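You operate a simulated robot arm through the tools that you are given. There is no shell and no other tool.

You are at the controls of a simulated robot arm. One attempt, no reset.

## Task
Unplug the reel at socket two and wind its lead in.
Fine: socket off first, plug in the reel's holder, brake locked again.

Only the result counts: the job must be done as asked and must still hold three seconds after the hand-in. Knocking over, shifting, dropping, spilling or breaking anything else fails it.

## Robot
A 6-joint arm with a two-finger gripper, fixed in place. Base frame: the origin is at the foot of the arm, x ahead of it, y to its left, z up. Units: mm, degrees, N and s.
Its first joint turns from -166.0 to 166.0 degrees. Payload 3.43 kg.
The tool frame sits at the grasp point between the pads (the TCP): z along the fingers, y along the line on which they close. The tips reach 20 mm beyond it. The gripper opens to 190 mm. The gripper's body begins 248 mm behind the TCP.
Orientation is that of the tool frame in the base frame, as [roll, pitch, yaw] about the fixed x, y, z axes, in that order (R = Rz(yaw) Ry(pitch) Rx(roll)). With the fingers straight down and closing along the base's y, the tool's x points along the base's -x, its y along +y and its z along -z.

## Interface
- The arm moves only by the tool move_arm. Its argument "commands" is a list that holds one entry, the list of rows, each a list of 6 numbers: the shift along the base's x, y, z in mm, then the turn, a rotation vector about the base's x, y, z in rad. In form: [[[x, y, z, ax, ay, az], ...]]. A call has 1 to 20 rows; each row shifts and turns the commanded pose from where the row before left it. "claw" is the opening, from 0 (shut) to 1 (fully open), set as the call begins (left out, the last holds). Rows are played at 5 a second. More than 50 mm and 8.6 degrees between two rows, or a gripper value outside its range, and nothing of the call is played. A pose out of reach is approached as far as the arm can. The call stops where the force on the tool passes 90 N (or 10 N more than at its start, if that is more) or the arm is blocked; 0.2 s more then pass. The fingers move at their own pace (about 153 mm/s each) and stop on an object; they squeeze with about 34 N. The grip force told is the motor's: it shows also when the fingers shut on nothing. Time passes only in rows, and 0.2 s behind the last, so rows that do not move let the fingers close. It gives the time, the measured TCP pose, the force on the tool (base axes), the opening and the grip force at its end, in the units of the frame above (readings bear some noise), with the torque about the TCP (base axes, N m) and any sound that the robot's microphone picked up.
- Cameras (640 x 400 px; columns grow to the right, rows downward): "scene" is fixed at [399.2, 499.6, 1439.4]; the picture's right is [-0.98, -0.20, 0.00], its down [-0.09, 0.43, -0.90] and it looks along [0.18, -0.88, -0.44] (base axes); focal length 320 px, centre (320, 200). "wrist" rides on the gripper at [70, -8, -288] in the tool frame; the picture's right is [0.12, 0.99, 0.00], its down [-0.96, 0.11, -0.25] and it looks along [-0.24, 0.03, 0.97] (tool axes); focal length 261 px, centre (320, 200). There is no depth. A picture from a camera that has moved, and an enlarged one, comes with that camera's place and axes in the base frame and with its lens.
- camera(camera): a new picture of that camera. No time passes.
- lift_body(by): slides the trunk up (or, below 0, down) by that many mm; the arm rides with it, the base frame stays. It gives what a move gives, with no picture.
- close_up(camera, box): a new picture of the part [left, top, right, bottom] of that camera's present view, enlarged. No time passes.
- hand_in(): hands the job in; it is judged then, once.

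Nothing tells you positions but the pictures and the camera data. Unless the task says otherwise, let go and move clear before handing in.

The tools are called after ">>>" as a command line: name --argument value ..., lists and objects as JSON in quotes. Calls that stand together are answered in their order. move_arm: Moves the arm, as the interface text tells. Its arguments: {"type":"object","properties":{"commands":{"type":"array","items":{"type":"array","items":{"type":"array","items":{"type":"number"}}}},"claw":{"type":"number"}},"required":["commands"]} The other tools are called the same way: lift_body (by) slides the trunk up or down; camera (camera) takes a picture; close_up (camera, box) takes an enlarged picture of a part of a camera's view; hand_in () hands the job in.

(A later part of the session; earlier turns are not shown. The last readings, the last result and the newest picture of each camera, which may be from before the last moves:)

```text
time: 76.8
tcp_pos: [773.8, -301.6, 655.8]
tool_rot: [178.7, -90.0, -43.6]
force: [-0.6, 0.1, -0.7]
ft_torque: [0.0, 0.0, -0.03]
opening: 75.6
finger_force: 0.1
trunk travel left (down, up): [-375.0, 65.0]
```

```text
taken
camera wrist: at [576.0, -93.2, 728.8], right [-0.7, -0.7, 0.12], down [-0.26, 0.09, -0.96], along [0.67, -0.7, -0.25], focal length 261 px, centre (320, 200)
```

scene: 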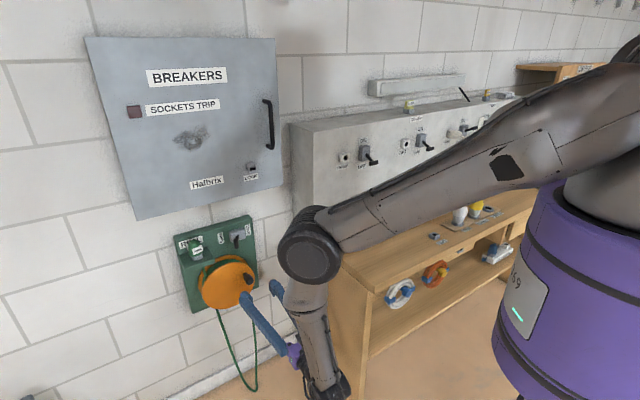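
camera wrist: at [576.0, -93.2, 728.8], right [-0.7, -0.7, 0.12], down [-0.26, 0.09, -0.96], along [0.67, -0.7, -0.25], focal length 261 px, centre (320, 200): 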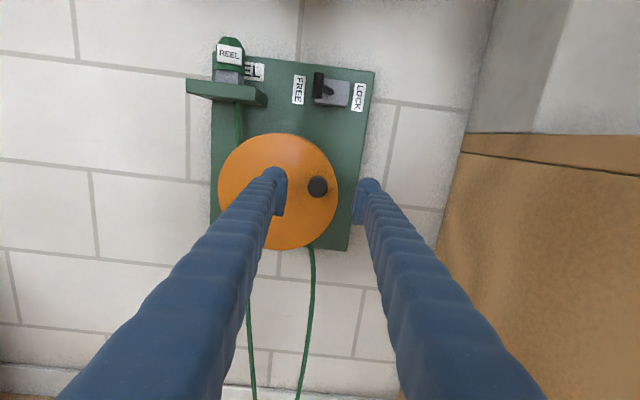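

Good: the lead's loop appears a little higher now, so clockwise winds in. Lowering the trunk by 200 mm.

>>> lift_body --by -200

>>> camera --camera "scene"

>>> camera --camera "wrist"

```text
time: 79.0
tcp_pos: [775.0, -300.4, 457.0]
tool_rot: [-176.6, -89.8, -48.3]
force: [0.1, 0.0, 0.1]
ft_torque: [-0.01, -0.02, 0.01]
opening: 76.0
finger_force: 0.1
trunk travel left (down, up): [-175.0, 265.0]
```

```text
taken
```

scene: 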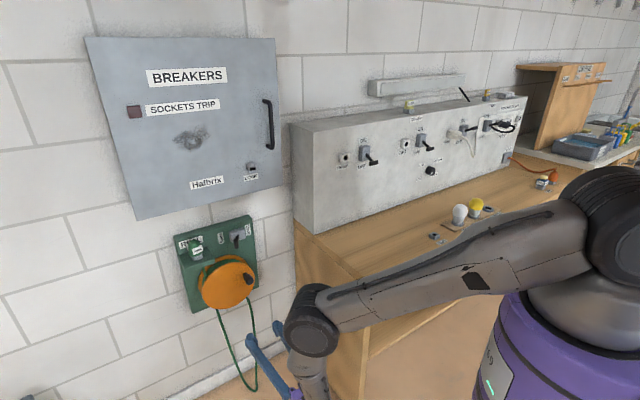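

```text
taken
camera wrist: at [576.1, -93.1, 528.9], right [-0.7, -0.71, 0.12], down [-0.26, 0.09, -0.96], along [0.67, -0.7, -0.25], focal length 261 px, centre (320, 200)
```

wrist: 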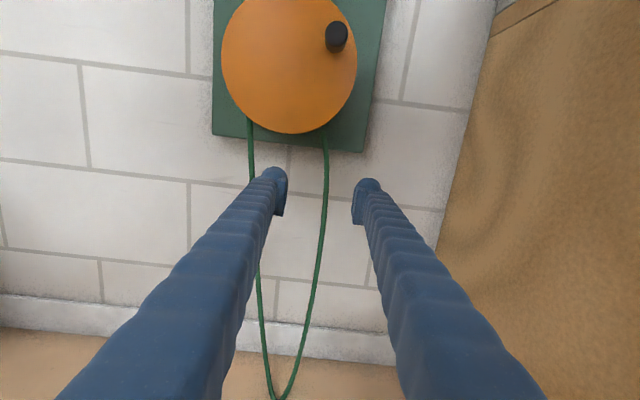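

>>> move_arm --commands '[[[0, 0, 41, 0, 0, 0], [0, 0, 41, 0, 0, 0], [0, 0, 41, 0, 0, 0], [0, 0, 41, 0, 0, 0], [0, 0, 39, 0, 0, 0], [0, 0, 0, 0, 0, 0]]]'

>>> close_up --camera "wrist" --box '[240, 140, 400, 260]'

>>> camera --camera "scene"

```text
time: 80.4
tcp_pos: [772.4, -300.9, 658.5]
tool_rot: [-179.4, -89.8, -45.4]
force: [-0.3, 0.0, 0.2]
ft_torque: [0.0, 0.0, 0.01]
opening: 76.1
finger_force: 0.1
trunk travel left (down, up): [-175.0, 265.0]
```

```text
3.33 times, centred on (320, 200) of wrist
camera zoom: at [574.5, -92.6, 730.8], right [-0.7, -0.71, 0.12], down [-0.26, 0.09, -0.96], along [0.67, -0.7, -0.25], focal length 869 px, centre (320, 200)
```

zoom: 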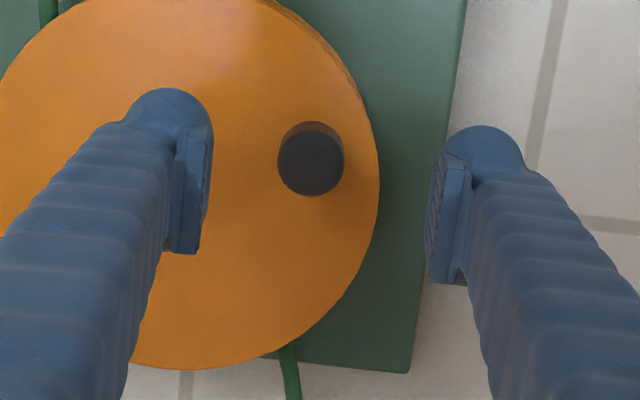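

```text
taken
```

scene: 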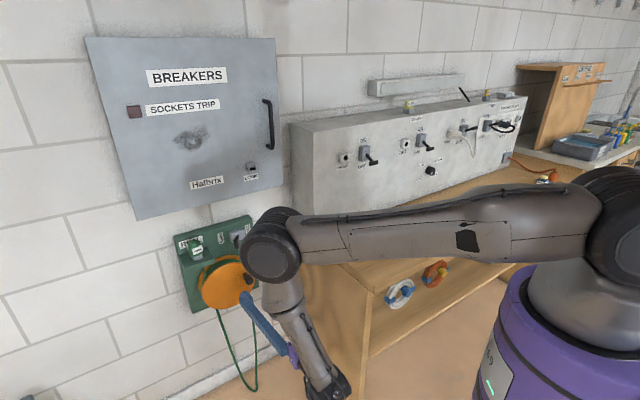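

Knob at about u=335, z=656. Moving forward and gripping it again.

>>> move_arm --commands '[[[22, -22, -1, 0, 0, 0], [22, -22, -1, 0, 0, 0], [22, -22, -1, 0, 0, 0], [0, 0, 0, 0, 0, 0]]]'

>>> move_arm --commands '[[[0.7, 0.7, 0, 0, 0, 0], [0, 0, 0, 0, 0, 0], [0, 0, 0, 0, 0, 0]]]' --claw 0

>>> close_up --camera "wrist" --box '[240, 140, 400, 260]'

>>> close_up --camera "scene" --box '[170, 210, 290, 330]'

```text
time: 81.4
tcp_pos: [840.7, -367.3, 653.0]
tool_rot: [174.9, -89.8, -39.7]
force: [-0.1, 0.5, 0.7]
ft_torque: [-0.03, -0.02, 0.04]
opening: 75.6
finger_force: 0.0
trunk travel left (down, up): [-175.0, 265.0]
```

```text
time: 82.2
tcp_pos: [842.1, -364.9, 653.3]
tool_rot: [178.1, -89.8, -42.6]
force: [10.6, 5.9, -6.1]
ft_torque: [0.15, 0.1, 0.1]
opening: 28.5
finger_force: 44.7
trunk travel left (down, up): [-175.0, 265.0]
```

```text
3.33 times, centred on (320, 200) of wrist
camera zoom: at [643.3, -157.6, 725.9], right [-0.7, -0.71, 0.12], down [-0.26, 0.09, -0.96], along [0.67, -0.7, -0.25], focal length 869 px, centre (320, 200)
```

zoom: 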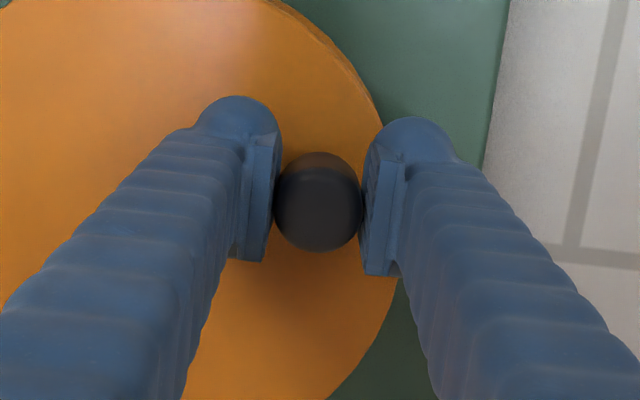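

```text
3.33 times, centred on (230, 270) of scene
camera zoom: at [399.2, 499.6, 1439.4], right [-0.98, -0.2, 0.0], down [-0.09, 0.43, -0.9], along [0.18, -0.88, -0.44], focal length 1068 px, centre (620, -33)
```

zoom: 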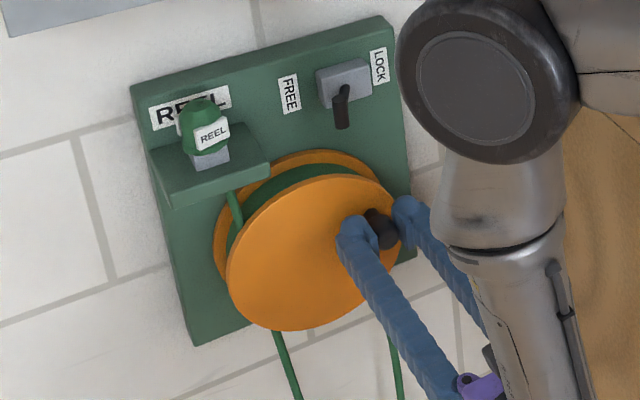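

Firm grip. Cranking on clockwise by 60°, then checking the forces.

>>> move_arm --commands '[[[-3.88, -3.88, -11.77, 0, 0, 0], [-2.38, -2.38, -12.54, 0, 0, 0], [-0.8, -0.8, -12.94, 0, 0, 0], [0.8, 0.8, -12.94, 0, 0, 0], [2.38, 2.38, -12.54, 0, 0, 0], [3.88, 3.88, -11.77, 0, 0, 0]]]'

>>> close_up --camera "wrist" --box '[240, 140, 400, 260]'

>>> close_up --camera "scene" --box '[170, 210, 290, 330]'

```text
time: 83.6
tcp_pos: [846.1, -362.3, 588.0]
tool_rot: [-20.8, -89.6, 156.4]
force: [37.4, 32.1, 35.5]
ft_torque: [-0.13, -0.71, 0.35]
opening: 28.0
finger_force: 45.0
trunk travel left (down, up): [-175.0, 265.0]
```

```text
3.33 times, centred on (320, 200) of wrist
camera zoom: at [645.6, -154.7, 656.7], right [-0.69, -0.71, 0.12], down [-0.25, 0.09, -0.96], along [0.67, -0.7, -0.24], focal length 869 px, centre (320, 200)
```

zoom: 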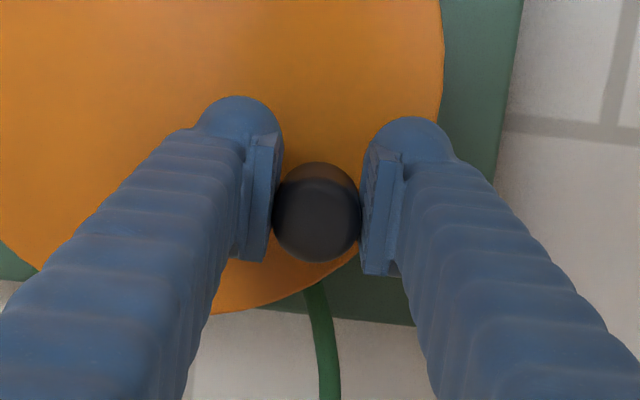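

```text
3.33 times, centred on (230, 270) of scene
camera zoom: at [399.2, 499.6, 1439.4], right [-0.98, -0.2, 0.0], down [-0.09, 0.43, -0.9], along [0.18, -0.88, -0.44], focal length 1068 px, centre (620, -33)
```

zoom: 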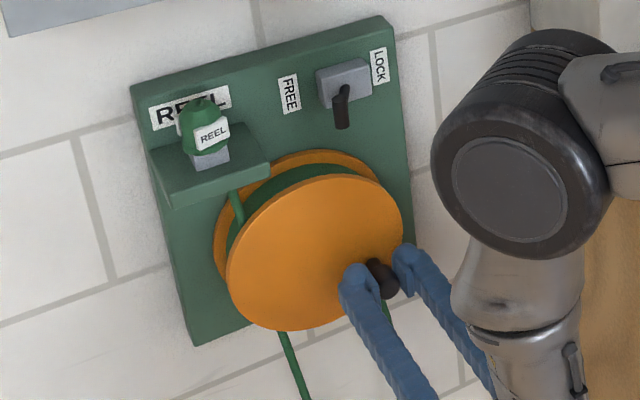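

It turns well; the forces show my radius was slightly large. Refit: centre (u≈400, z≈626), R≈70. Continuing.

>>> move_arm --commands '[[[6.36, 6.36, 2.2, 0, 0, 0], [6.08, 6.08, -8.6, 0, 0, 0], [7.07, 7.07, -7, 0, 0, 0], [7.85, 7.85, -5.2, 0, 0, 0], [8.27, 8.27, -3.1, 0, 0, 0], [8.63, 8.63, -1.1, 0, 0, 0]]]'

>>> close_up --camera "wrist" --box '[240, 140, 400, 260]'

>>> camera --camera "scene"

```text
time: 85.0
tcp_pos: [885.1, -320.8, 552.2]
tool_rot: [158.8, -89.2, -23.2]
force: [-13.6, 11.7, -18.9]
ft_torque: [-0.24, -0.34, -0.3]
opening: 28.7
finger_force: 45.2
trunk travel left (down, up): [-175.0, 265.0]
```

```text
3.33 times, centred on (320, 200) of wrist
camera zoom: at [686.1, -113.7, 626.6], right [-0.7, -0.71, 0.12], down [-0.27, 0.1, -0.96], along [0.67, -0.7, -0.26], focal length 869 px, centre (320, 200)
```

zoom: 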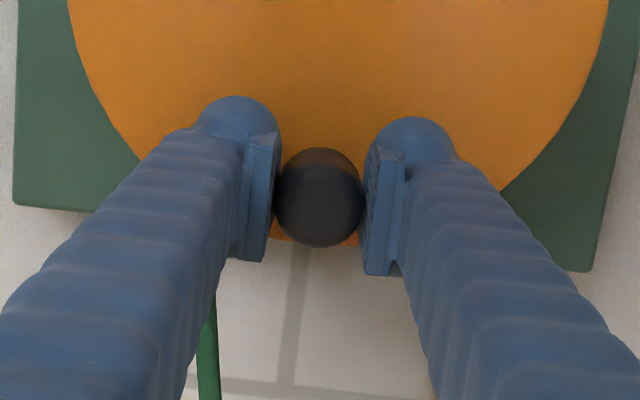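

```text
taken
```

scene: 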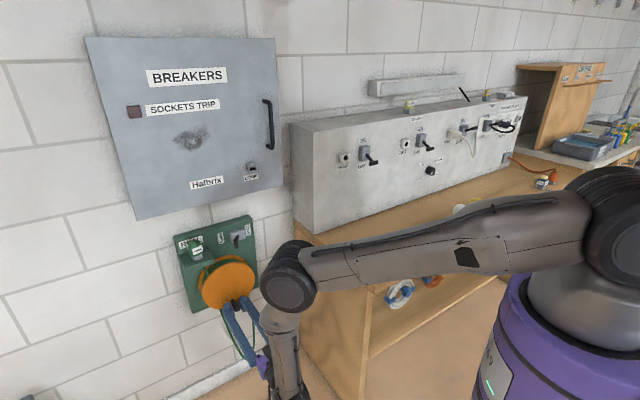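

Half a turn done with low forces. Continuing through the second half of the turn.

>>> move_arm --commands '[[[8.7, 8.7, -1.4, 0, 0, 0], [8.49, 8.49, 3.2, 0, 0, 0], [7.92, 7.92, 5.2, 0, 0, 0], [7.14, 7.14, 7.1, 0, 0, 0], [6.22, 6.22, 8.8, 0, 0, 0], [5.02, 5.02, 10.1, 0, 0, 0], [3.68, 3.68, 11.2, 0, 0, 0], [2.26, 2.26, 12, 0, 0, 0], [0.78, 0.78, 12.3, 0, 0, 0]]]'

>>> close_up --camera "wrist" --box '[240, 140, 400, 260]'

>>> camera --camera "scene"

```text
time: 87.0
tcp_pos: [937.7, -273.5, 627.9]
tool_rot: [-149.0, -89.9, -75.8]
force: [15.3, -19.3, -2.7]
ft_torque: [0.21, -0.05, 0.13]
opening: 26.5
finger_force: 45.2
trunk travel left (down, up): [-175.0, 265.0]
```

```text
3.33 times, centred on (320, 200) of wrist
camera zoom: at [738.3, -64.4, 699.6], right [-0.7, -0.71, 0.12], down [-0.26, 0.09, -0.96], along [0.67, -0.7, -0.25], focal length 869 px, centre (320, 200)
```

zoom: 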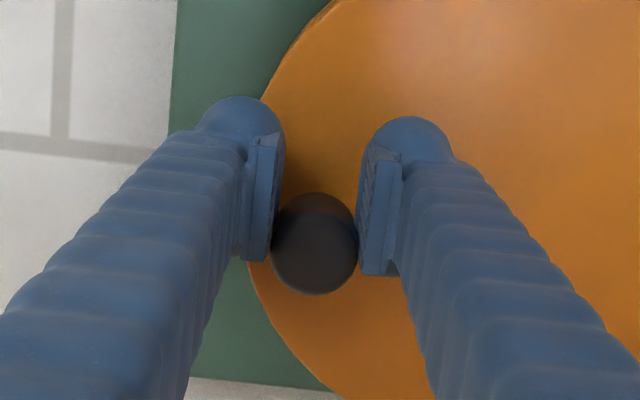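

```text
taken
```

scene: 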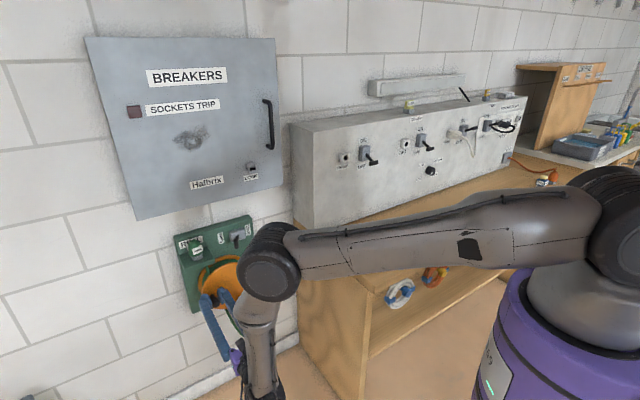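

The knob slips in the grip on the way up, so gripping is not ideal. I'll instead push the knob round with closed fingertips from behind, following the same circle. First release, back off, and go behind the knob (below-left).

>>> move_arm --commands '[[[0, 0, 0, 0, 0, 0], [0, 0, 0, 0, 0, 0], [-12, 12, 0, 0, 0, 0], [-24, 24, 0, 0, 0, 0], [0, 0, 0, 0, 0, 0]]]' --claw 0.4

>>> close_up --camera "wrist" --box '[240, 140, 400, 260]'

>>> camera --camera "wrist"

```text
time: 88.2
tcp_pos: [899.7, -233.1, 628.1]
tool_rot: [179.4, -89.8, -44.1]
force: [0.0, 0.7, 0.5]
ft_torque: [-0.03, 0.0, 0.02]
opening: 75.9
finger_force: 0.0
trunk travel left (down, up): [-175.0, 265.0]
```

```text
3.33 times, centred on (320, 200) of wrist
camera zoom: at [701.9, -26.4, 700.0], right [-0.7, -0.71, 0.12], down [-0.26, 0.09, -0.96], along [0.67, -0.7, -0.25], focal length 869 px, centre (320, 200)
```

zoom: 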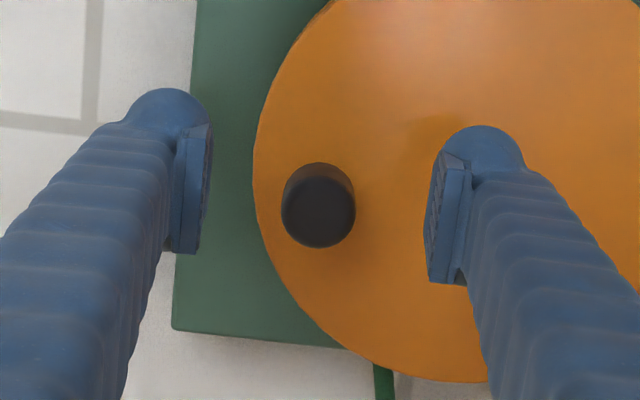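

```text
taken
camera wrist: at [701.9, -26.4, 700.0], right [-0.7, -0.71, 0.12], down [-0.26, 0.09, -0.96], along [0.67, -0.7, -0.25], focal length 261 px, centre (320, 200)
```

wrist: 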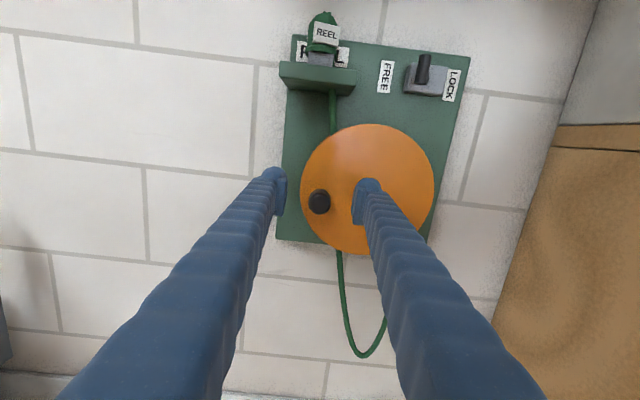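

Only a short loop of lead is left already, so each turn takes in a lot. Going behind the knob with closed fingers.

>>> move_arm --commands '[[[-8.5, -8.5, -21.5, 0, 0, 0], [-8.5, -8.5, -21.5, 0, 0, 0], [-8.5, -8.5, -21.5, 0, 0, 0], [18.7, -18.7, 0, 0, 0, 0], [18.7, -18.7, 0, 0, 0, 0], [0, 0, 0, 0, 0, 0]]]' --claw 0

>>> close_up --camera "wrist" --box '[240, 100, 400, 220]'

>>> close_up --camera "scene" --box '[170, 210, 290, 330]'

```text
time: 89.6
tcp_pos: [911.5, -300.5, 564.6]
tool_rot: [172.1, -89.8, -36.9]
force: [-0.7, 0.2, 0.0]
ft_torque: [-0.03, -0.01, -0.01]
opening: 0.1
finger_force: 34.4
trunk travel left (down, up): [-175.0, 265.0]
```

```text
3.33 times, centred on (320, 160) of wrist
camera zoom: at [713.5, -91.5, 637.2], right [-0.7, -0.71, 0.12], down [-0.26, 0.09, -0.96], along [0.67, -0.7, -0.25], focal length 869 px, centre (320, 333)
```

zoom: 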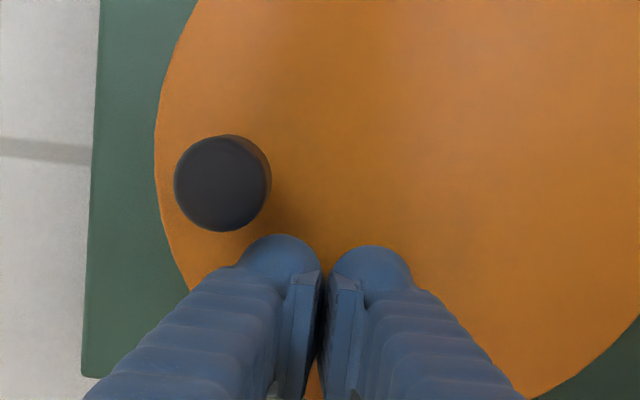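

```text
3.33 times, centred on (230, 270) of scene
camera zoom: at [399.2, 499.6, 1439.4], right [-0.98, -0.2, 0.0], down [-0.09, 0.43, -0.9], along [0.18, -0.88, -0.44], focal length 1068 px, centre (620, -33)
```

zoom: 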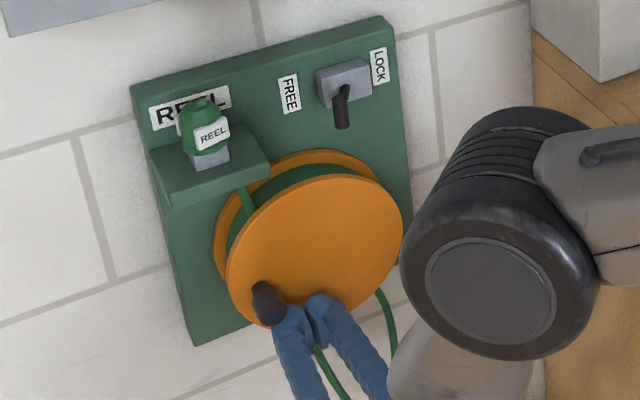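

Fingertips are right behind the knob. Pushing it round, first 120°.

>>> move_arm --commands '[[[10.4, 10.4, 11.28, 0, 0, 0], [7.98, 7.98, 14.7, 0, 0, 0], [5.01, 5.01, 17.13, 0, 0, 0], [1.71, 1.71, 18.37, 0, 0, 0], [-1.71, -1.71, 18.37, 0, 0, 0], [-5.01, -5.01, 17.13, 0, 0, 0], [-7.98, -7.98, 14.7, 0, 0, 0], [-10.4, -10.4, 11.28, 0, 0, 0]]]'

>>> close_up --camera "scene" --box '[170, 210, 290, 330]'

>>> close_up --camera "wrist" --box '[240, 120, 400, 240]'

```text
time: 91.4
tcp_pos: [910.4, -294.7, 657.3]
tool_rot: [170.0, -87.4, -34.3]
force: [27.0, -8.1, -47.5]
ft_torque: [0.82, -0.93, 0.67]
opening: 0.0
finger_force: 34.2
trunk travel left (down, up): [-175.0, 265.0]
stopped in row 8: the force on the tool passed its limit at 96 N (the readings are from after the stop); the commanded pose is now the measured one
```

```text
3.33 times, centred on (230, 270) of scene
camera zoom: at [399.2, 499.6, 1439.4], right [-0.98, -0.2, 0.0], down [-0.09, 0.43, -0.9], along [0.18, -0.88, -0.44], focal length 1068 px, centre (620, -33)
```

zoom: 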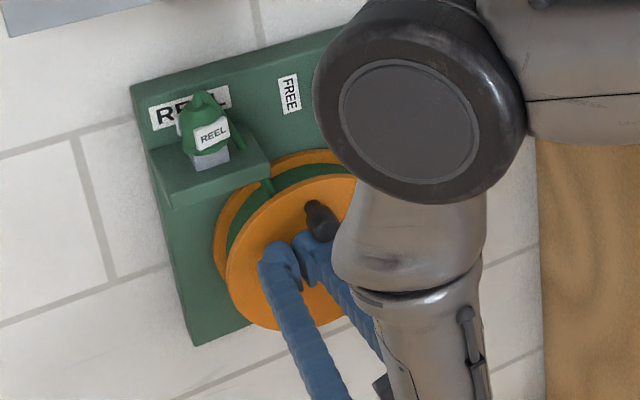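

```text
3.33 times, centred on (320, 180) of wrist
camera zoom: at [713.5, -89.9, 742.4], right [-0.69, -0.71, 0.13], down [-0.29, 0.12, -0.95], along [0.66, -0.69, -0.29], focal length 869 px, centre (320, 267)
```

zoom: 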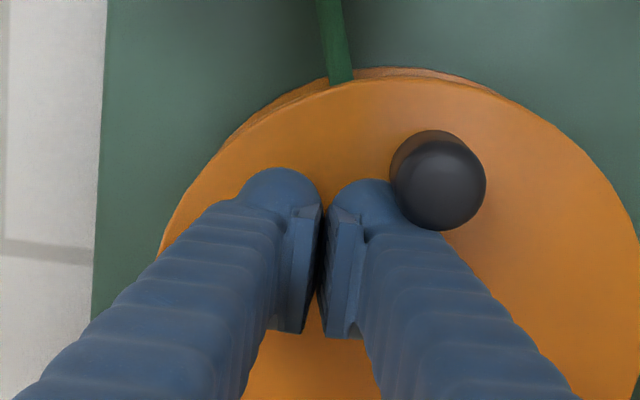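

The drum has made about one full turn and the lead now runs straight from the plug to the drum, so it may be fully wound. I'll back the fingers off and inspect.

>>> move_arm --commands '[[[4, 4, -6, 0, 0, 0], [6, 6, -10, 0, 0, 0], [-20, 20, 0, 0, 0, 0], [-25, 25, 0, 0, 0, 0], [-25, 25, 0, 0, 0, 0], [-25, 25, 0, 0, 0, 0], [0, 0, 0, 0, 0, 0]]]'

>>> camera --camera "wrist"

>>> camera --camera "scene"

>>> close_up --camera "wrist" --box '[250, 30, 450, 230]'

```text
time: 93.0
tcp_pos: [824.8, -188.9, 649.8]
tool_rot: [170.9, -88.3, -35.2]
force: [-0.2, -0.3, -0.1]
ft_torque: [0.02, 0.0, -0.03]
opening: 0.1
finger_force: 34.4
trunk travel left (down, up): [-175.0, 265.0]
```

```text
taken
camera wrist: at [626.3, 18.0, 730.2], right [-0.69, -0.71, 0.12], down [-0.28, 0.11, -0.95], along [0.66, -0.7, -0.27], focal length 261 px, centre (320, 200)
```

wrist: 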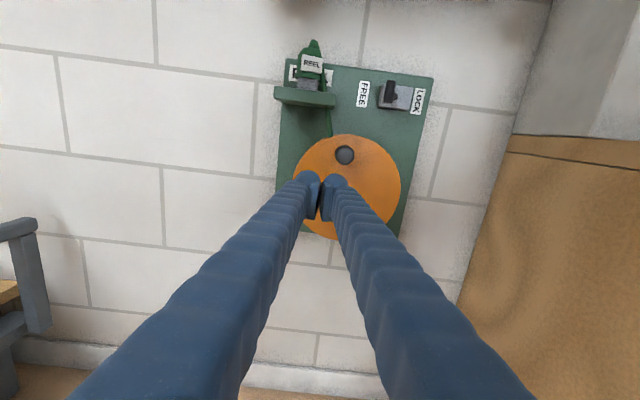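

```text
taken
```

scene: 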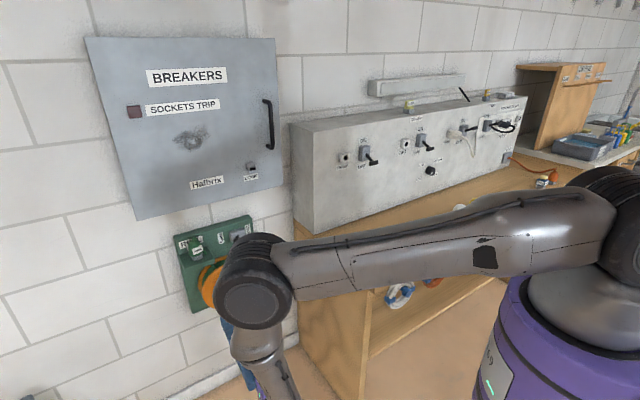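

```text
2.00 times, centred on (350, 130) of wrist
camera zoom: at [626.3, 18.0, 730.2], right [-0.69, -0.71, 0.12], down [-0.28, 0.11, -0.95], along [0.66, -0.7, -0.27], focal length 521 px, centre (260, 340)
```

zoom: 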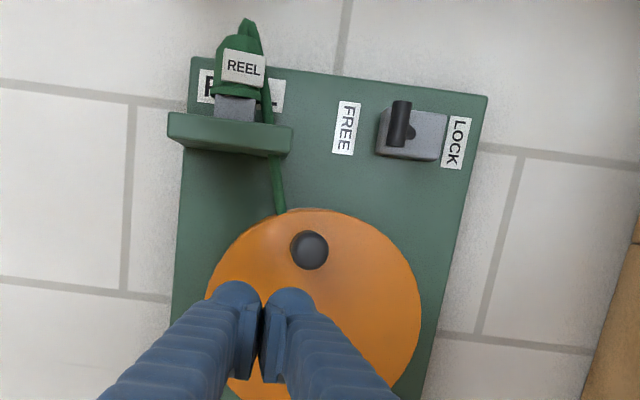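

The hanging loop is gone: the lead goes straight from the plug to the drum. I'll straighten the tool and take the centred view again to check the drum angle and the plug.

>>> move_arm --commands '[[[-9, -5, 37, -0.0207, -0.0207, -0.012], [-14, -6, 37, 0, 0, 0], [-13, -5, 37, 0, 0, 0], [-13, -5, 38, 0, 0, 0], [0, 0, 0, 0, 0, 0]]]'

>>> camera --camera "wrist"

>>> close_up --camera "wrist" --box '[240, 160, 400, 320]'

>>> close_up --camera "wrist" --box '[230, 120, 410, 220]'

>>> camera --camera "scene"

```text
time: 94.2
tcp_pos: [772.6, -211.2, 802.0]
tool_rot: [101.0, -89.6, 33.8]
force: [0.5, -0.7, 0.3]
ft_torque: [0.04, 0.05, 0.02]
opening: 0.0
finger_force: 34.3
trunk travel left (down, up): [-175.0, 265.0]
```

```text
taken
camera wrist: at [576.7, -1.6, 873.0], right [-0.7, -0.7, 0.12], down [-0.26, 0.09, -0.96], along [0.66, -0.71, -0.25], focal length 261 px, centre (320, 200)
```

wrist: 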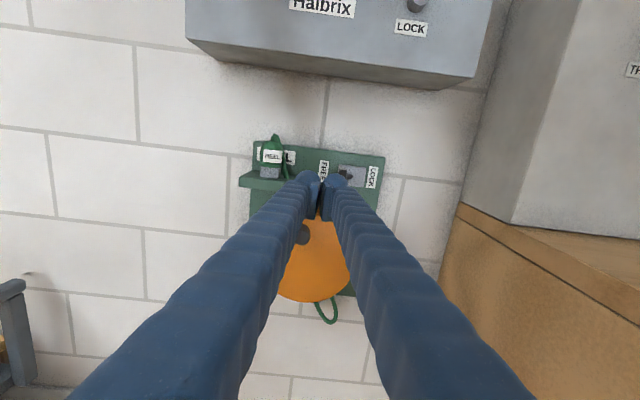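

```text
2.50 times, centred on (320, 240) of wrist
camera zoom: at [576.7, -1.6, 873.0], right [-0.7, -0.7, 0.12], down [-0.26, 0.09, -0.96], along [0.66, -0.71, -0.25], focal length 652 px, centre (320, 100)
```

zoom: 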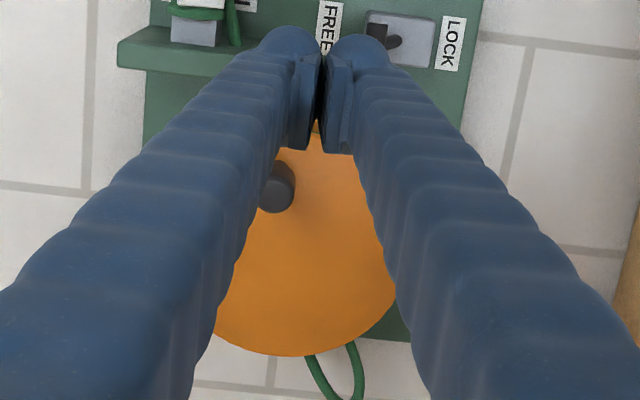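

```text
3.56 times, centred on (320, 170) of wrist
camera zoom: at [576.7, -1.6, 873.0], right [-0.7, -0.7, 0.12], down [-0.26, 0.09, -0.96], along [0.66, -0.71, -0.25], focal length 927 px, centre (320, 307)
```

zoom: 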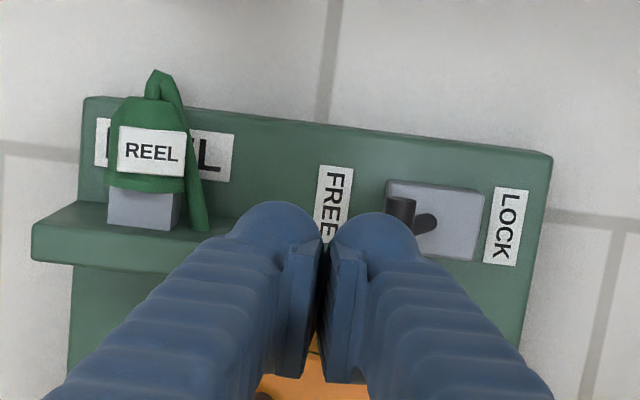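

```text
taken
```

scene: 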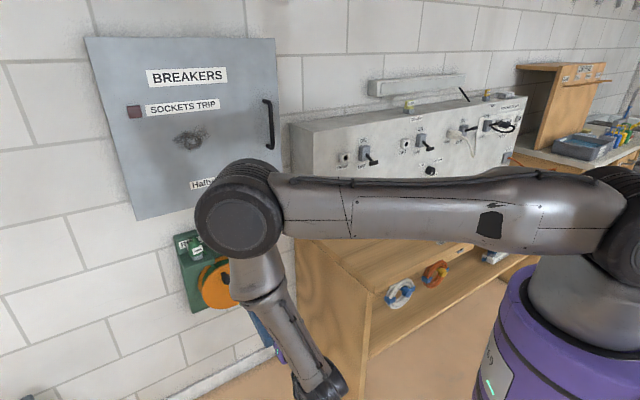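

A small loop still hangs under the drum, and the earlier stop was just my fingertips wedging under the knob at the top. I'll push again on a slightly larger circle so the push stays tangential, starting to the left of the knob.

>>> move_arm --commands '[[[12, 12, -30.6, 0, 0, 0], [12, 12, -30.6, 0, 0, 0], [12, 12, -30.6, 0, 0, 0], [12, 12, -30.6, 0, 0, 0], [28.1, -28.1, 0, 0, 0, 0], [28.1, -28.1, 0, 0, 0, 0], [28.1, -28.1, 0, 0, 0, 0], [28.1, -28.1, 0, 0, 0, 0], [0, 0, 0, 0, 0, 0]]]'

>>> close_up --camera "wrist" --box '[240, 100, 440, 250]'

>>> close_up --camera "scene" --box '[170, 210, 290, 330]'

```text
time: 96.2
tcp_pos: [934.6, -278.4, 677.6]
tool_rot: [106.0, -89.8, 28.9]
force: [0.4, -0.4, -0.2]
ft_torque: [0.01, -0.01, 0.03]
opening: 0.0
finger_force: 33.7
trunk travel left (down, up): [-175.0, 265.0]
```

```text
2.67 times, centred on (340, 175) of wrist
camera zoom: at [737.4, -68.7, 749.3], right [-0.7, -0.7, 0.12], down [-0.26, 0.09, -0.96], along [0.66, -0.71, -0.25], focal length 695 px, centre (267, 267)
```

zoom: 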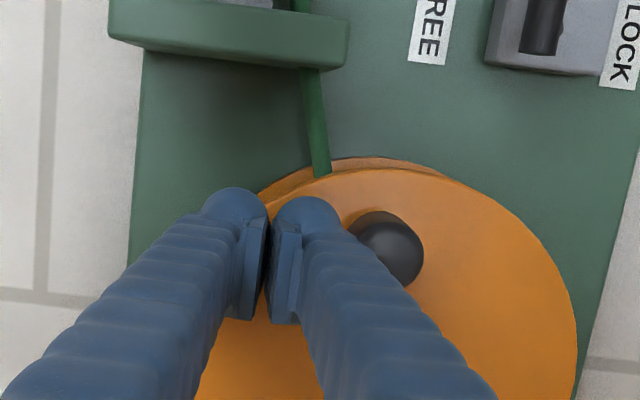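

```text
3.33 times, centred on (230, 270) of scene
camera zoom: at [399.2, 499.6, 1439.4], right [-0.98, -0.2, 0.0], down [-0.09, 0.43, -0.9], along [0.18, -0.88, -0.44], focal length 1068 px, centre (620, -33)
```

zoom: 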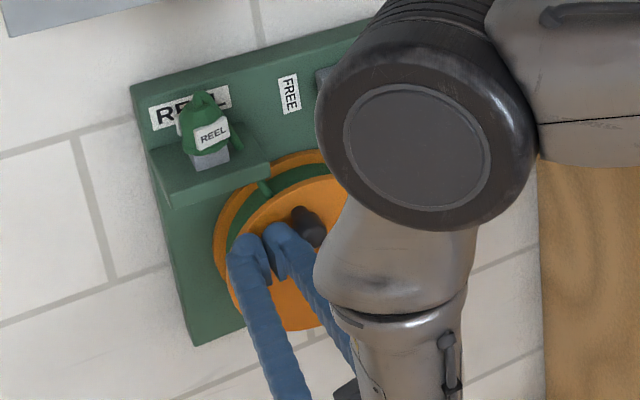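

Pusher is to the left of the knob. Pushing on, in about 90° portions.

>>> move_arm --commands '[[[-11.5, -11.5, 14.9, 0, 0, 0], [-13.9, -13.9, 10.2, 0, 0, 0], [-15.2, -15.2, 4.8, 0, 0, 0], [-15.6, -15.6, -1, 0, 0, 0], [-14.9, -14.9, -6.6, 0, 0, 0]]]'

>>> close_up --camera "wrist" --box '[220, 100, 460, 250]'

>>> camera --camera "wrist"

>>> close_up --camera "scene" --box '[170, 210, 290, 330]'

```text
time: 96.9
tcp_pos: [918.5, -287.8, 700.5]
tool_rot: [-178.8, -89.3, -43.9]
force: [51.6, 42.2, -35.4]
ft_torque: [0.99, -1.62, -0.67]
opening: 0.0
finger_force: 34.4
trunk travel left (down, up): [-175.0, 265.0]
stopped in row 3: the force on the tool passed its limit at 100 N (the readings are from after the stop); the commanded pose is now the measured one
```

```text
2.67 times, centred on (340, 175) of wrist
camera zoom: at [715.5, -86.7, 774.3], right [-0.67, -0.73, 0.12], down [-0.27, 0.09, -0.96], along [0.69, -0.68, -0.26], focal length 695 px, centre (267, 267)
```

zoom: 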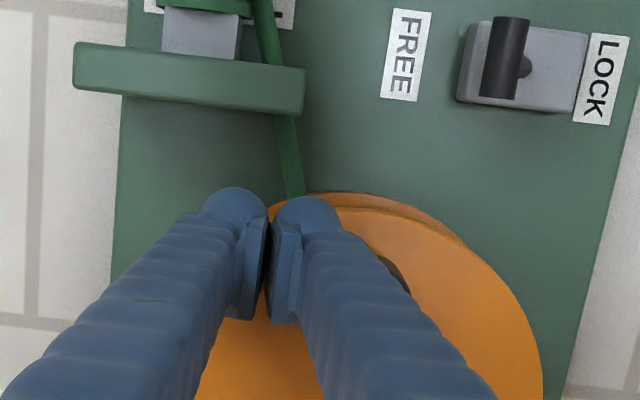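

```text
taken
camera wrist: at [715.5, -86.7, 774.3], right [-0.67, -0.73, 0.12], down [-0.27, 0.09, -0.96], along [0.69, -0.68, -0.26], focal length 261 px, centre (320, 200)
```

wrist: 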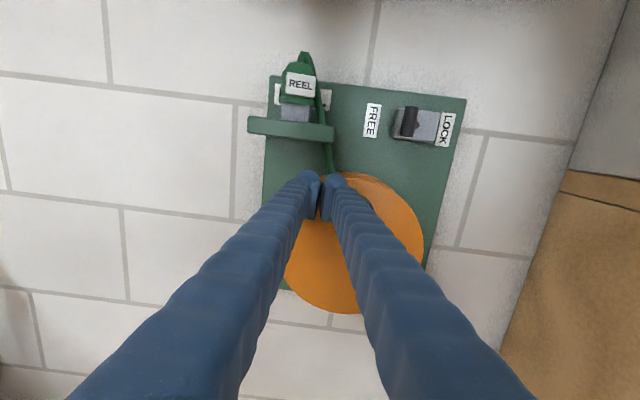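

```text
3.33 times, centred on (230, 270) of scene
camera zoom: at [399.2, 499.6, 1439.4], right [-0.98, -0.2, 0.0], down [-0.09, 0.43, -0.9], along [0.18, -0.88, -0.44], focal length 1068 px, centre (620, -33)
```

zoom: 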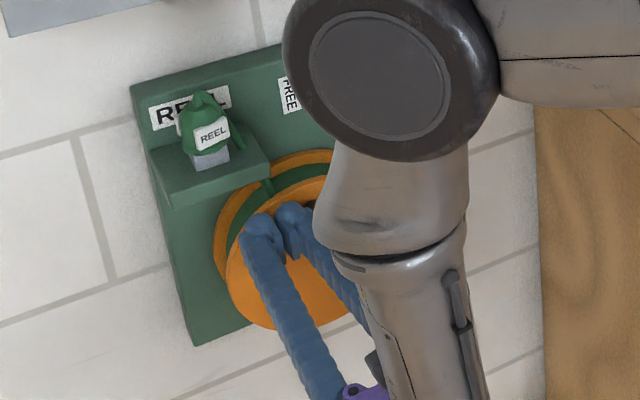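

The drum stops firmly again at the same angle, so this is its fully wound end stop. I'll ease off slowly, back away and inspect the lead.

>>> move_arm --commands '[[[2, 2, -1, 0, 0, 0], [3, 3, -2, 0, 0, 0], [5, 5, -4, 0, 0, 0], [8, 8, -6, 0, 0, 0], [-20, 20, 0, 0, 0, 0], [-28, 28, 0, 0, 0, 0], [-28, 28, 0, 0, 0, 0], [-28, 28, 0, 0, 0, 0], [0, 0, 0, 0, 0, 0]]]'

>>> camera --camera "wrist"

>>> close_up --camera "wrist" --box '[250, 60, 450, 260]'

>>> camera --camera "scene"

```text
time: 98.9
tcp_pos: [825.7, -173.8, 698.6]
tool_rot: [-149.6, -89.9, -74.2]
force: [-0.5, 0.6, 0.6]
ft_torque: [-0.02, -0.01, -0.04]
opening: 0.2
finger_force: 34.3
trunk travel left (down, up): [-175.0, 265.0]
```

```text
taken
camera wrist: at [624.0, 31.8, 768.6], right [-0.69, -0.72, 0.12], down [-0.26, 0.09, -0.96], along [0.68, -0.69, -0.25], focal length 261 px, centre (320, 200)
```

wrist: 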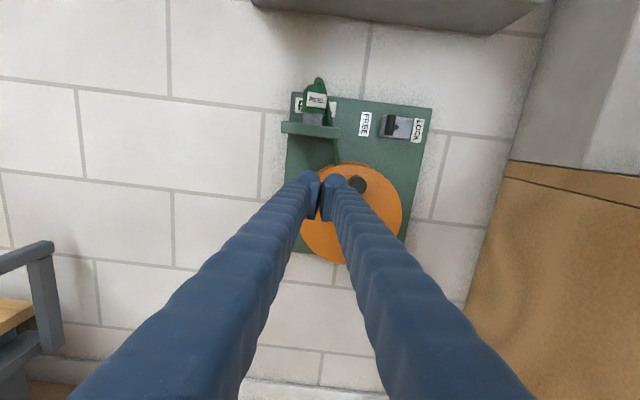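

```text
2.00 times, centred on (350, 160) of wrist
camera zoom: at [624.0, 31.8, 768.6], right [-0.69, -0.72, 0.12], down [-0.26, 0.09, -0.96], along [0.68, -0.69, -0.25], focal length 521 px, centre (260, 280)
```

zoom: 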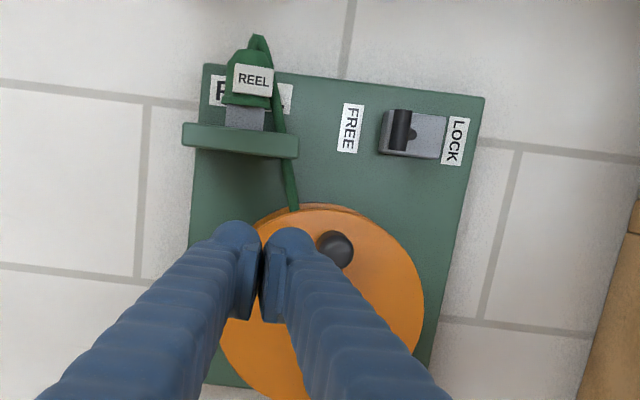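

```text
taken
```

scene: 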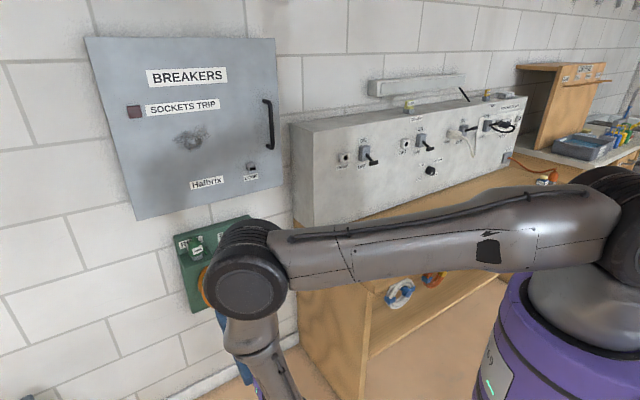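

>>> move_arm --commands '[[[-11, -11, 27, 0, 0, -0.021], [-11, -11, 27, 0, 0, 0], [-11, -11, 27, 0, 0, 0], [-10, -10, 25, 0, 0, 0], [0, 0, 0, 0, 0, 0]]]' --claw 0.45

>>> camera --camera "wrist"

>>> close_up --camera "wrist" --box '[230, 160, 410, 340]'

>>> close_up --camera "wrist" --box '[230, 120, 410, 220]'

```text
time: 100.1
tcp_pos: [782.8, -218.5, 802.8]
tool_rot: [-150.2, -89.9, -74.8]
force: [-1.2, -0.5, -0.6]
ft_torque: [0.01, 0.01, 0.01]
opening: 85.7
finger_force: 0.1
trunk travel left (down, up): [-175.0, 265.0]
```

```text
taken
camera wrist: at [584.3, -9.7, 875.1], right [-0.7, -0.7, 0.12], down [-0.26, 0.1, -0.96], along [0.66, -0.71, -0.25], focal length 261 px, centre (320, 200)
```

wrist: 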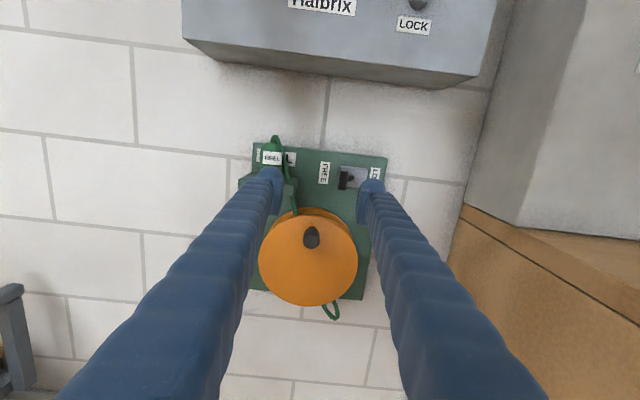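

```text
2.22 times, centred on (320, 250) of wrist
camera zoom: at [584.3, -9.7, 875.1], right [-0.7, -0.7, 0.12], down [-0.26, 0.1, -0.96], along [0.66, -0.71, -0.25], focal length 579 px, centre (320, 89)
```

zoom: 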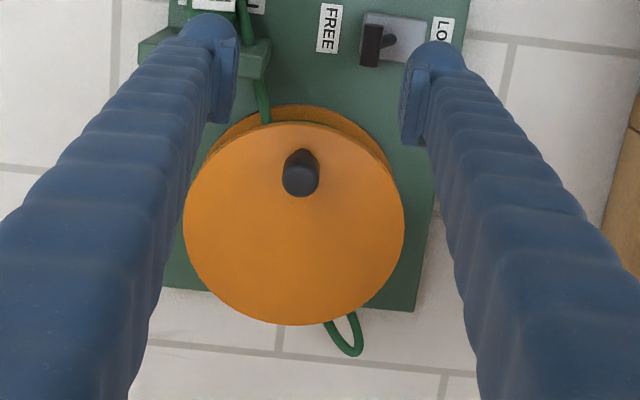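

```text
3.56 times, centred on (320, 170) of wrist
camera zoom: at [584.3, -9.7, 875.1], right [-0.7, -0.7, 0.12], down [-0.26, 0.1, -0.96], along [0.66, -0.71, -0.25], focal length 927 px, centre (320, 307)
```

zoom: 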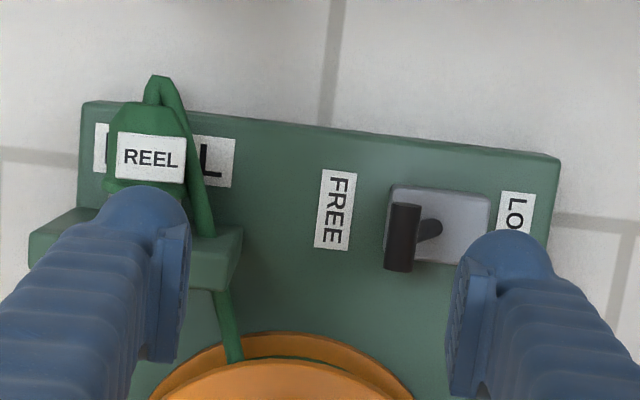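

The drum is now exactly one turn round at its stop, and only a short tail runs from the plug to the drum. Next: lock the brake. The lever (FREE) is at u≈353; I'll close the fingers and go in on its left side.

>>> move_arm --commands '[[[0.7, 0.7, 3, 0, 0, 0], [0, 0, 0, 0, 0, 0], [25.4, -25.4, 0, 0, 0, 0], [25.4, -25.4, 0, 0, 0, 0], [25.4, -25.4, 0, 0, 0, 0], [25.4, -25.4, 0, 0, 0, 0], [0, 0, 0, 0, 0, 0]]]' --claw 0

>>> close_up --camera "wrist" --box '[220, 90, 420, 240]'

>>> camera --camera "scene"

```text
time: 101.7
tcp_pos: [884.5, -317.9, 805.9]
tool_rot: [-162.9, -89.9, -62.0]
force: [-0.3, 1.1, 0.2]
ft_torque: [-0.04, -0.03, 0.03]
opening: 0.0
finger_force: 33.9
trunk travel left (down, up): [-175.0, 265.0]
```

```text
2.67 times, centred on (320, 165) of wrist
camera zoom: at [686.7, -108.7, 878.6], right [-0.7, -0.7, 0.12], down [-0.26, 0.1, -0.96], along [0.66, -0.7, -0.25], focal length 695 px, centre (320, 293)
```

zoom: 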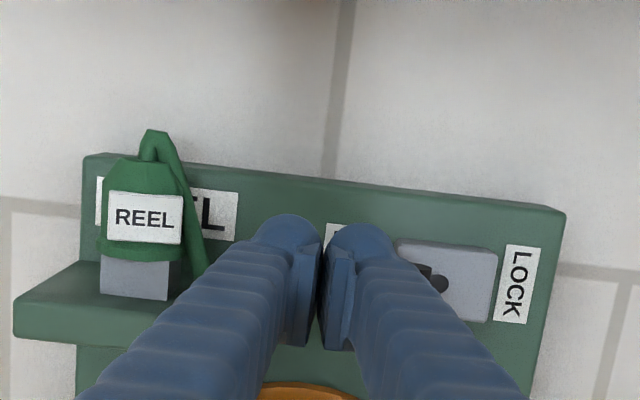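

```text
taken
```

scene: 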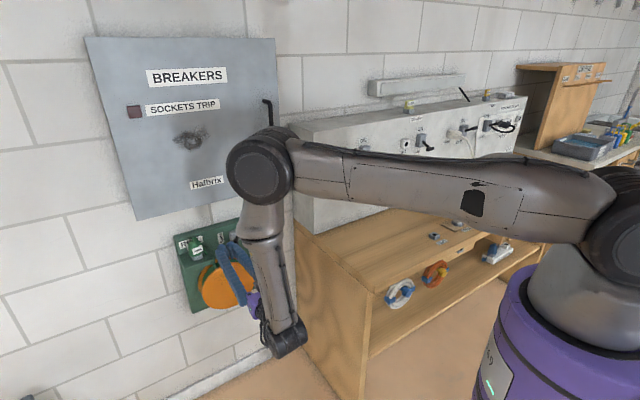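

Gap of about 8 mm to the lever. Moving the last 38 mm forward beside it.

>>> move_arm --commands '[[[14, -14, 0, 0, 0, 0], [13, -13, 0, 0, 0, 0], [0, 0, 0, 0, 0, 0]]]'

>>> close_up --camera "wrist" --box '[220, 90, 420, 240]'

>>> close_up --camera "scene" --box '[170, 210, 290, 330]'

```text
time: 102.5
tcp_pos: [909.3, -344.5, 804.9]
tool_rot: [-153.6, -89.9, -71.3]
force: [0.2, 0.2, 0.0]
ft_torque: [0.03, 0.03, 0.01]
opening: 0.0
finger_force: 34.2
trunk travel left (down, up): [-175.0, 265.0]
```

```text
2.67 times, centred on (320, 165) of wrist
camera zoom: at [711.0, -135.5, 876.8], right [-0.7, -0.7, 0.12], down [-0.26, 0.1, -0.96], along [0.66, -0.71, -0.25], focal length 695 px, centre (320, 293)
```

zoom: 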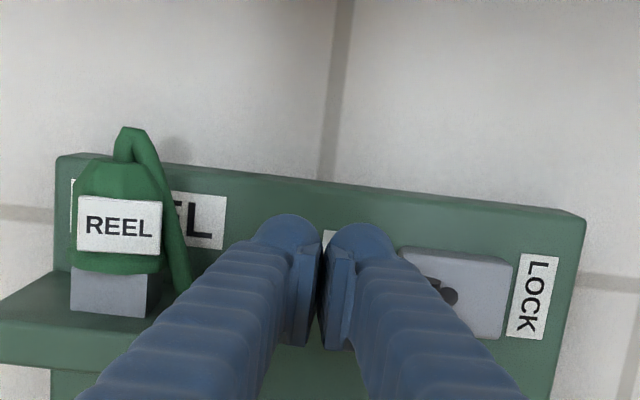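

```text
3.33 times, centred on (230, 270) of scene
camera zoom: at [399.2, 499.6, 1439.4], right [-0.98, -0.2, 0.0], down [-0.09, 0.43, -0.9], along [0.18, -0.88, -0.44], focal length 1068 px, centre (620, -33)
```

zoom: 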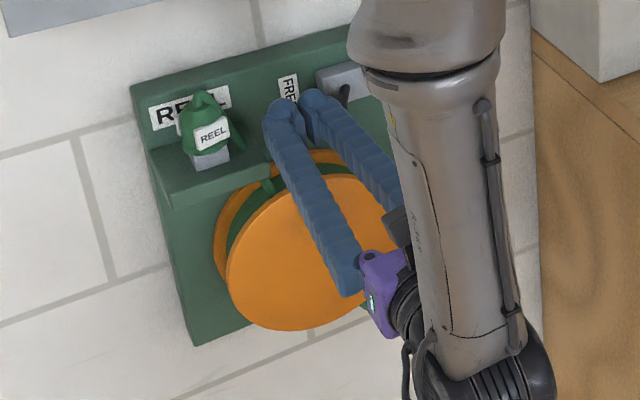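

Fingertips are just left of the lever. Pushing it right (−u) towards LOCK.

>>> move_arm --commands '[[[-5, -5, 0, 0, 0, 0], [-5, -5, 0, 0, 0, 0], [-5, -5, 0, 0, 0, 0], [-5, -5, 0, 0, 0, 0], [-5, -5, 0, 0, 0, 0], [-5, -5, 0, 0, 0, 0], [-5, -5, 0, 0, 0, 0]]]'

>>> close_up --camera "scene" --box '[170, 210, 290, 330]'

>>> close_up --camera "wrist" --box '[220, 90, 420, 240]'

```text
time: 104.1
tcp_pos: [873.9, -379.4, 804.0]
tool_rot: [-154.8, -89.9, -70.1]
force: [-0.2, -0.1, 0.4]
ft_torque: [0.04, -0.02, -0.03]
opening: 0.0
finger_force: 33.7
trunk travel left (down, up): [-175.0, 265.0]
```

```text
3.33 times, centred on (230, 270) of scene
camera zoom: at [399.2, 499.6, 1439.4], right [-0.98, -0.2, 0.0], down [-0.09, 0.43, -0.9], along [0.18, -0.88, -0.44], focal length 1068 px, centre (620, -33)
```

zoom: 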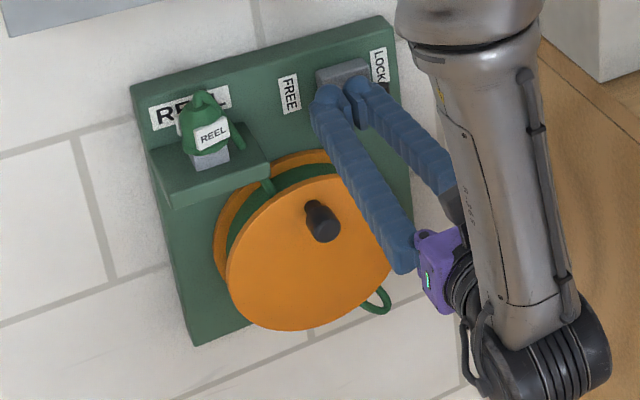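

```text
2.67 times, centred on (320, 165) of wrist
camera zoom: at [676.2, -170.9, 875.9], right [-0.7, -0.7, 0.12], down [-0.26, 0.1, -0.96], along [0.66, -0.71, -0.25], focal length 695 px, centre (320, 293)
```

zoom: 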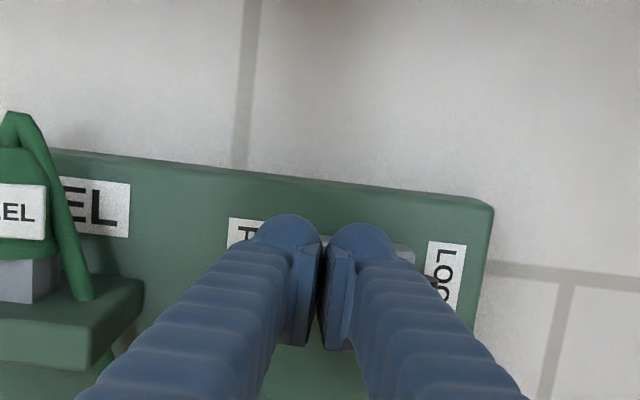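

No resistance now – the lever seems to have snapped over. A bit further to press it fully to the stop.

>>> move_arm --commands '[[[-3, -3, 0, 0, 0, 0], [-3, -3, 0, 0, 0, 0], [-3, -3, 0, 0, 0, 0], [-2, -2, 0, 0, 0, 0]]]'

>>> close_up --camera "scene" --box '[170, 210, 290, 330]'

```text
time: 105.1
tcp_pos: [870.0, -385.6, 803.7]
tool_rot: [-111.9, -89.9, -112.3]
force: [46.3, 36.8, -2.3]
ft_torque: [0.14, -0.18, 0.61]
opening: 0.3
finger_force: 33.9
trunk travel left (down, up): [-175.0, 265.0]
```

```text
3.33 times, centred on (230, 270) of scene
camera zoom: at [399.2, 499.6, 1439.4], right [-0.98, -0.2, 0.0], down [-0.09, 0.43, -0.9], along [0.18, -0.88, -0.44], focal length 1068 px, centre (620, -33)
```

zoom: 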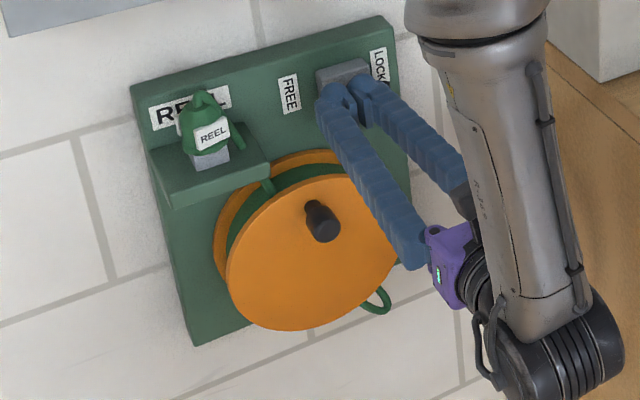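

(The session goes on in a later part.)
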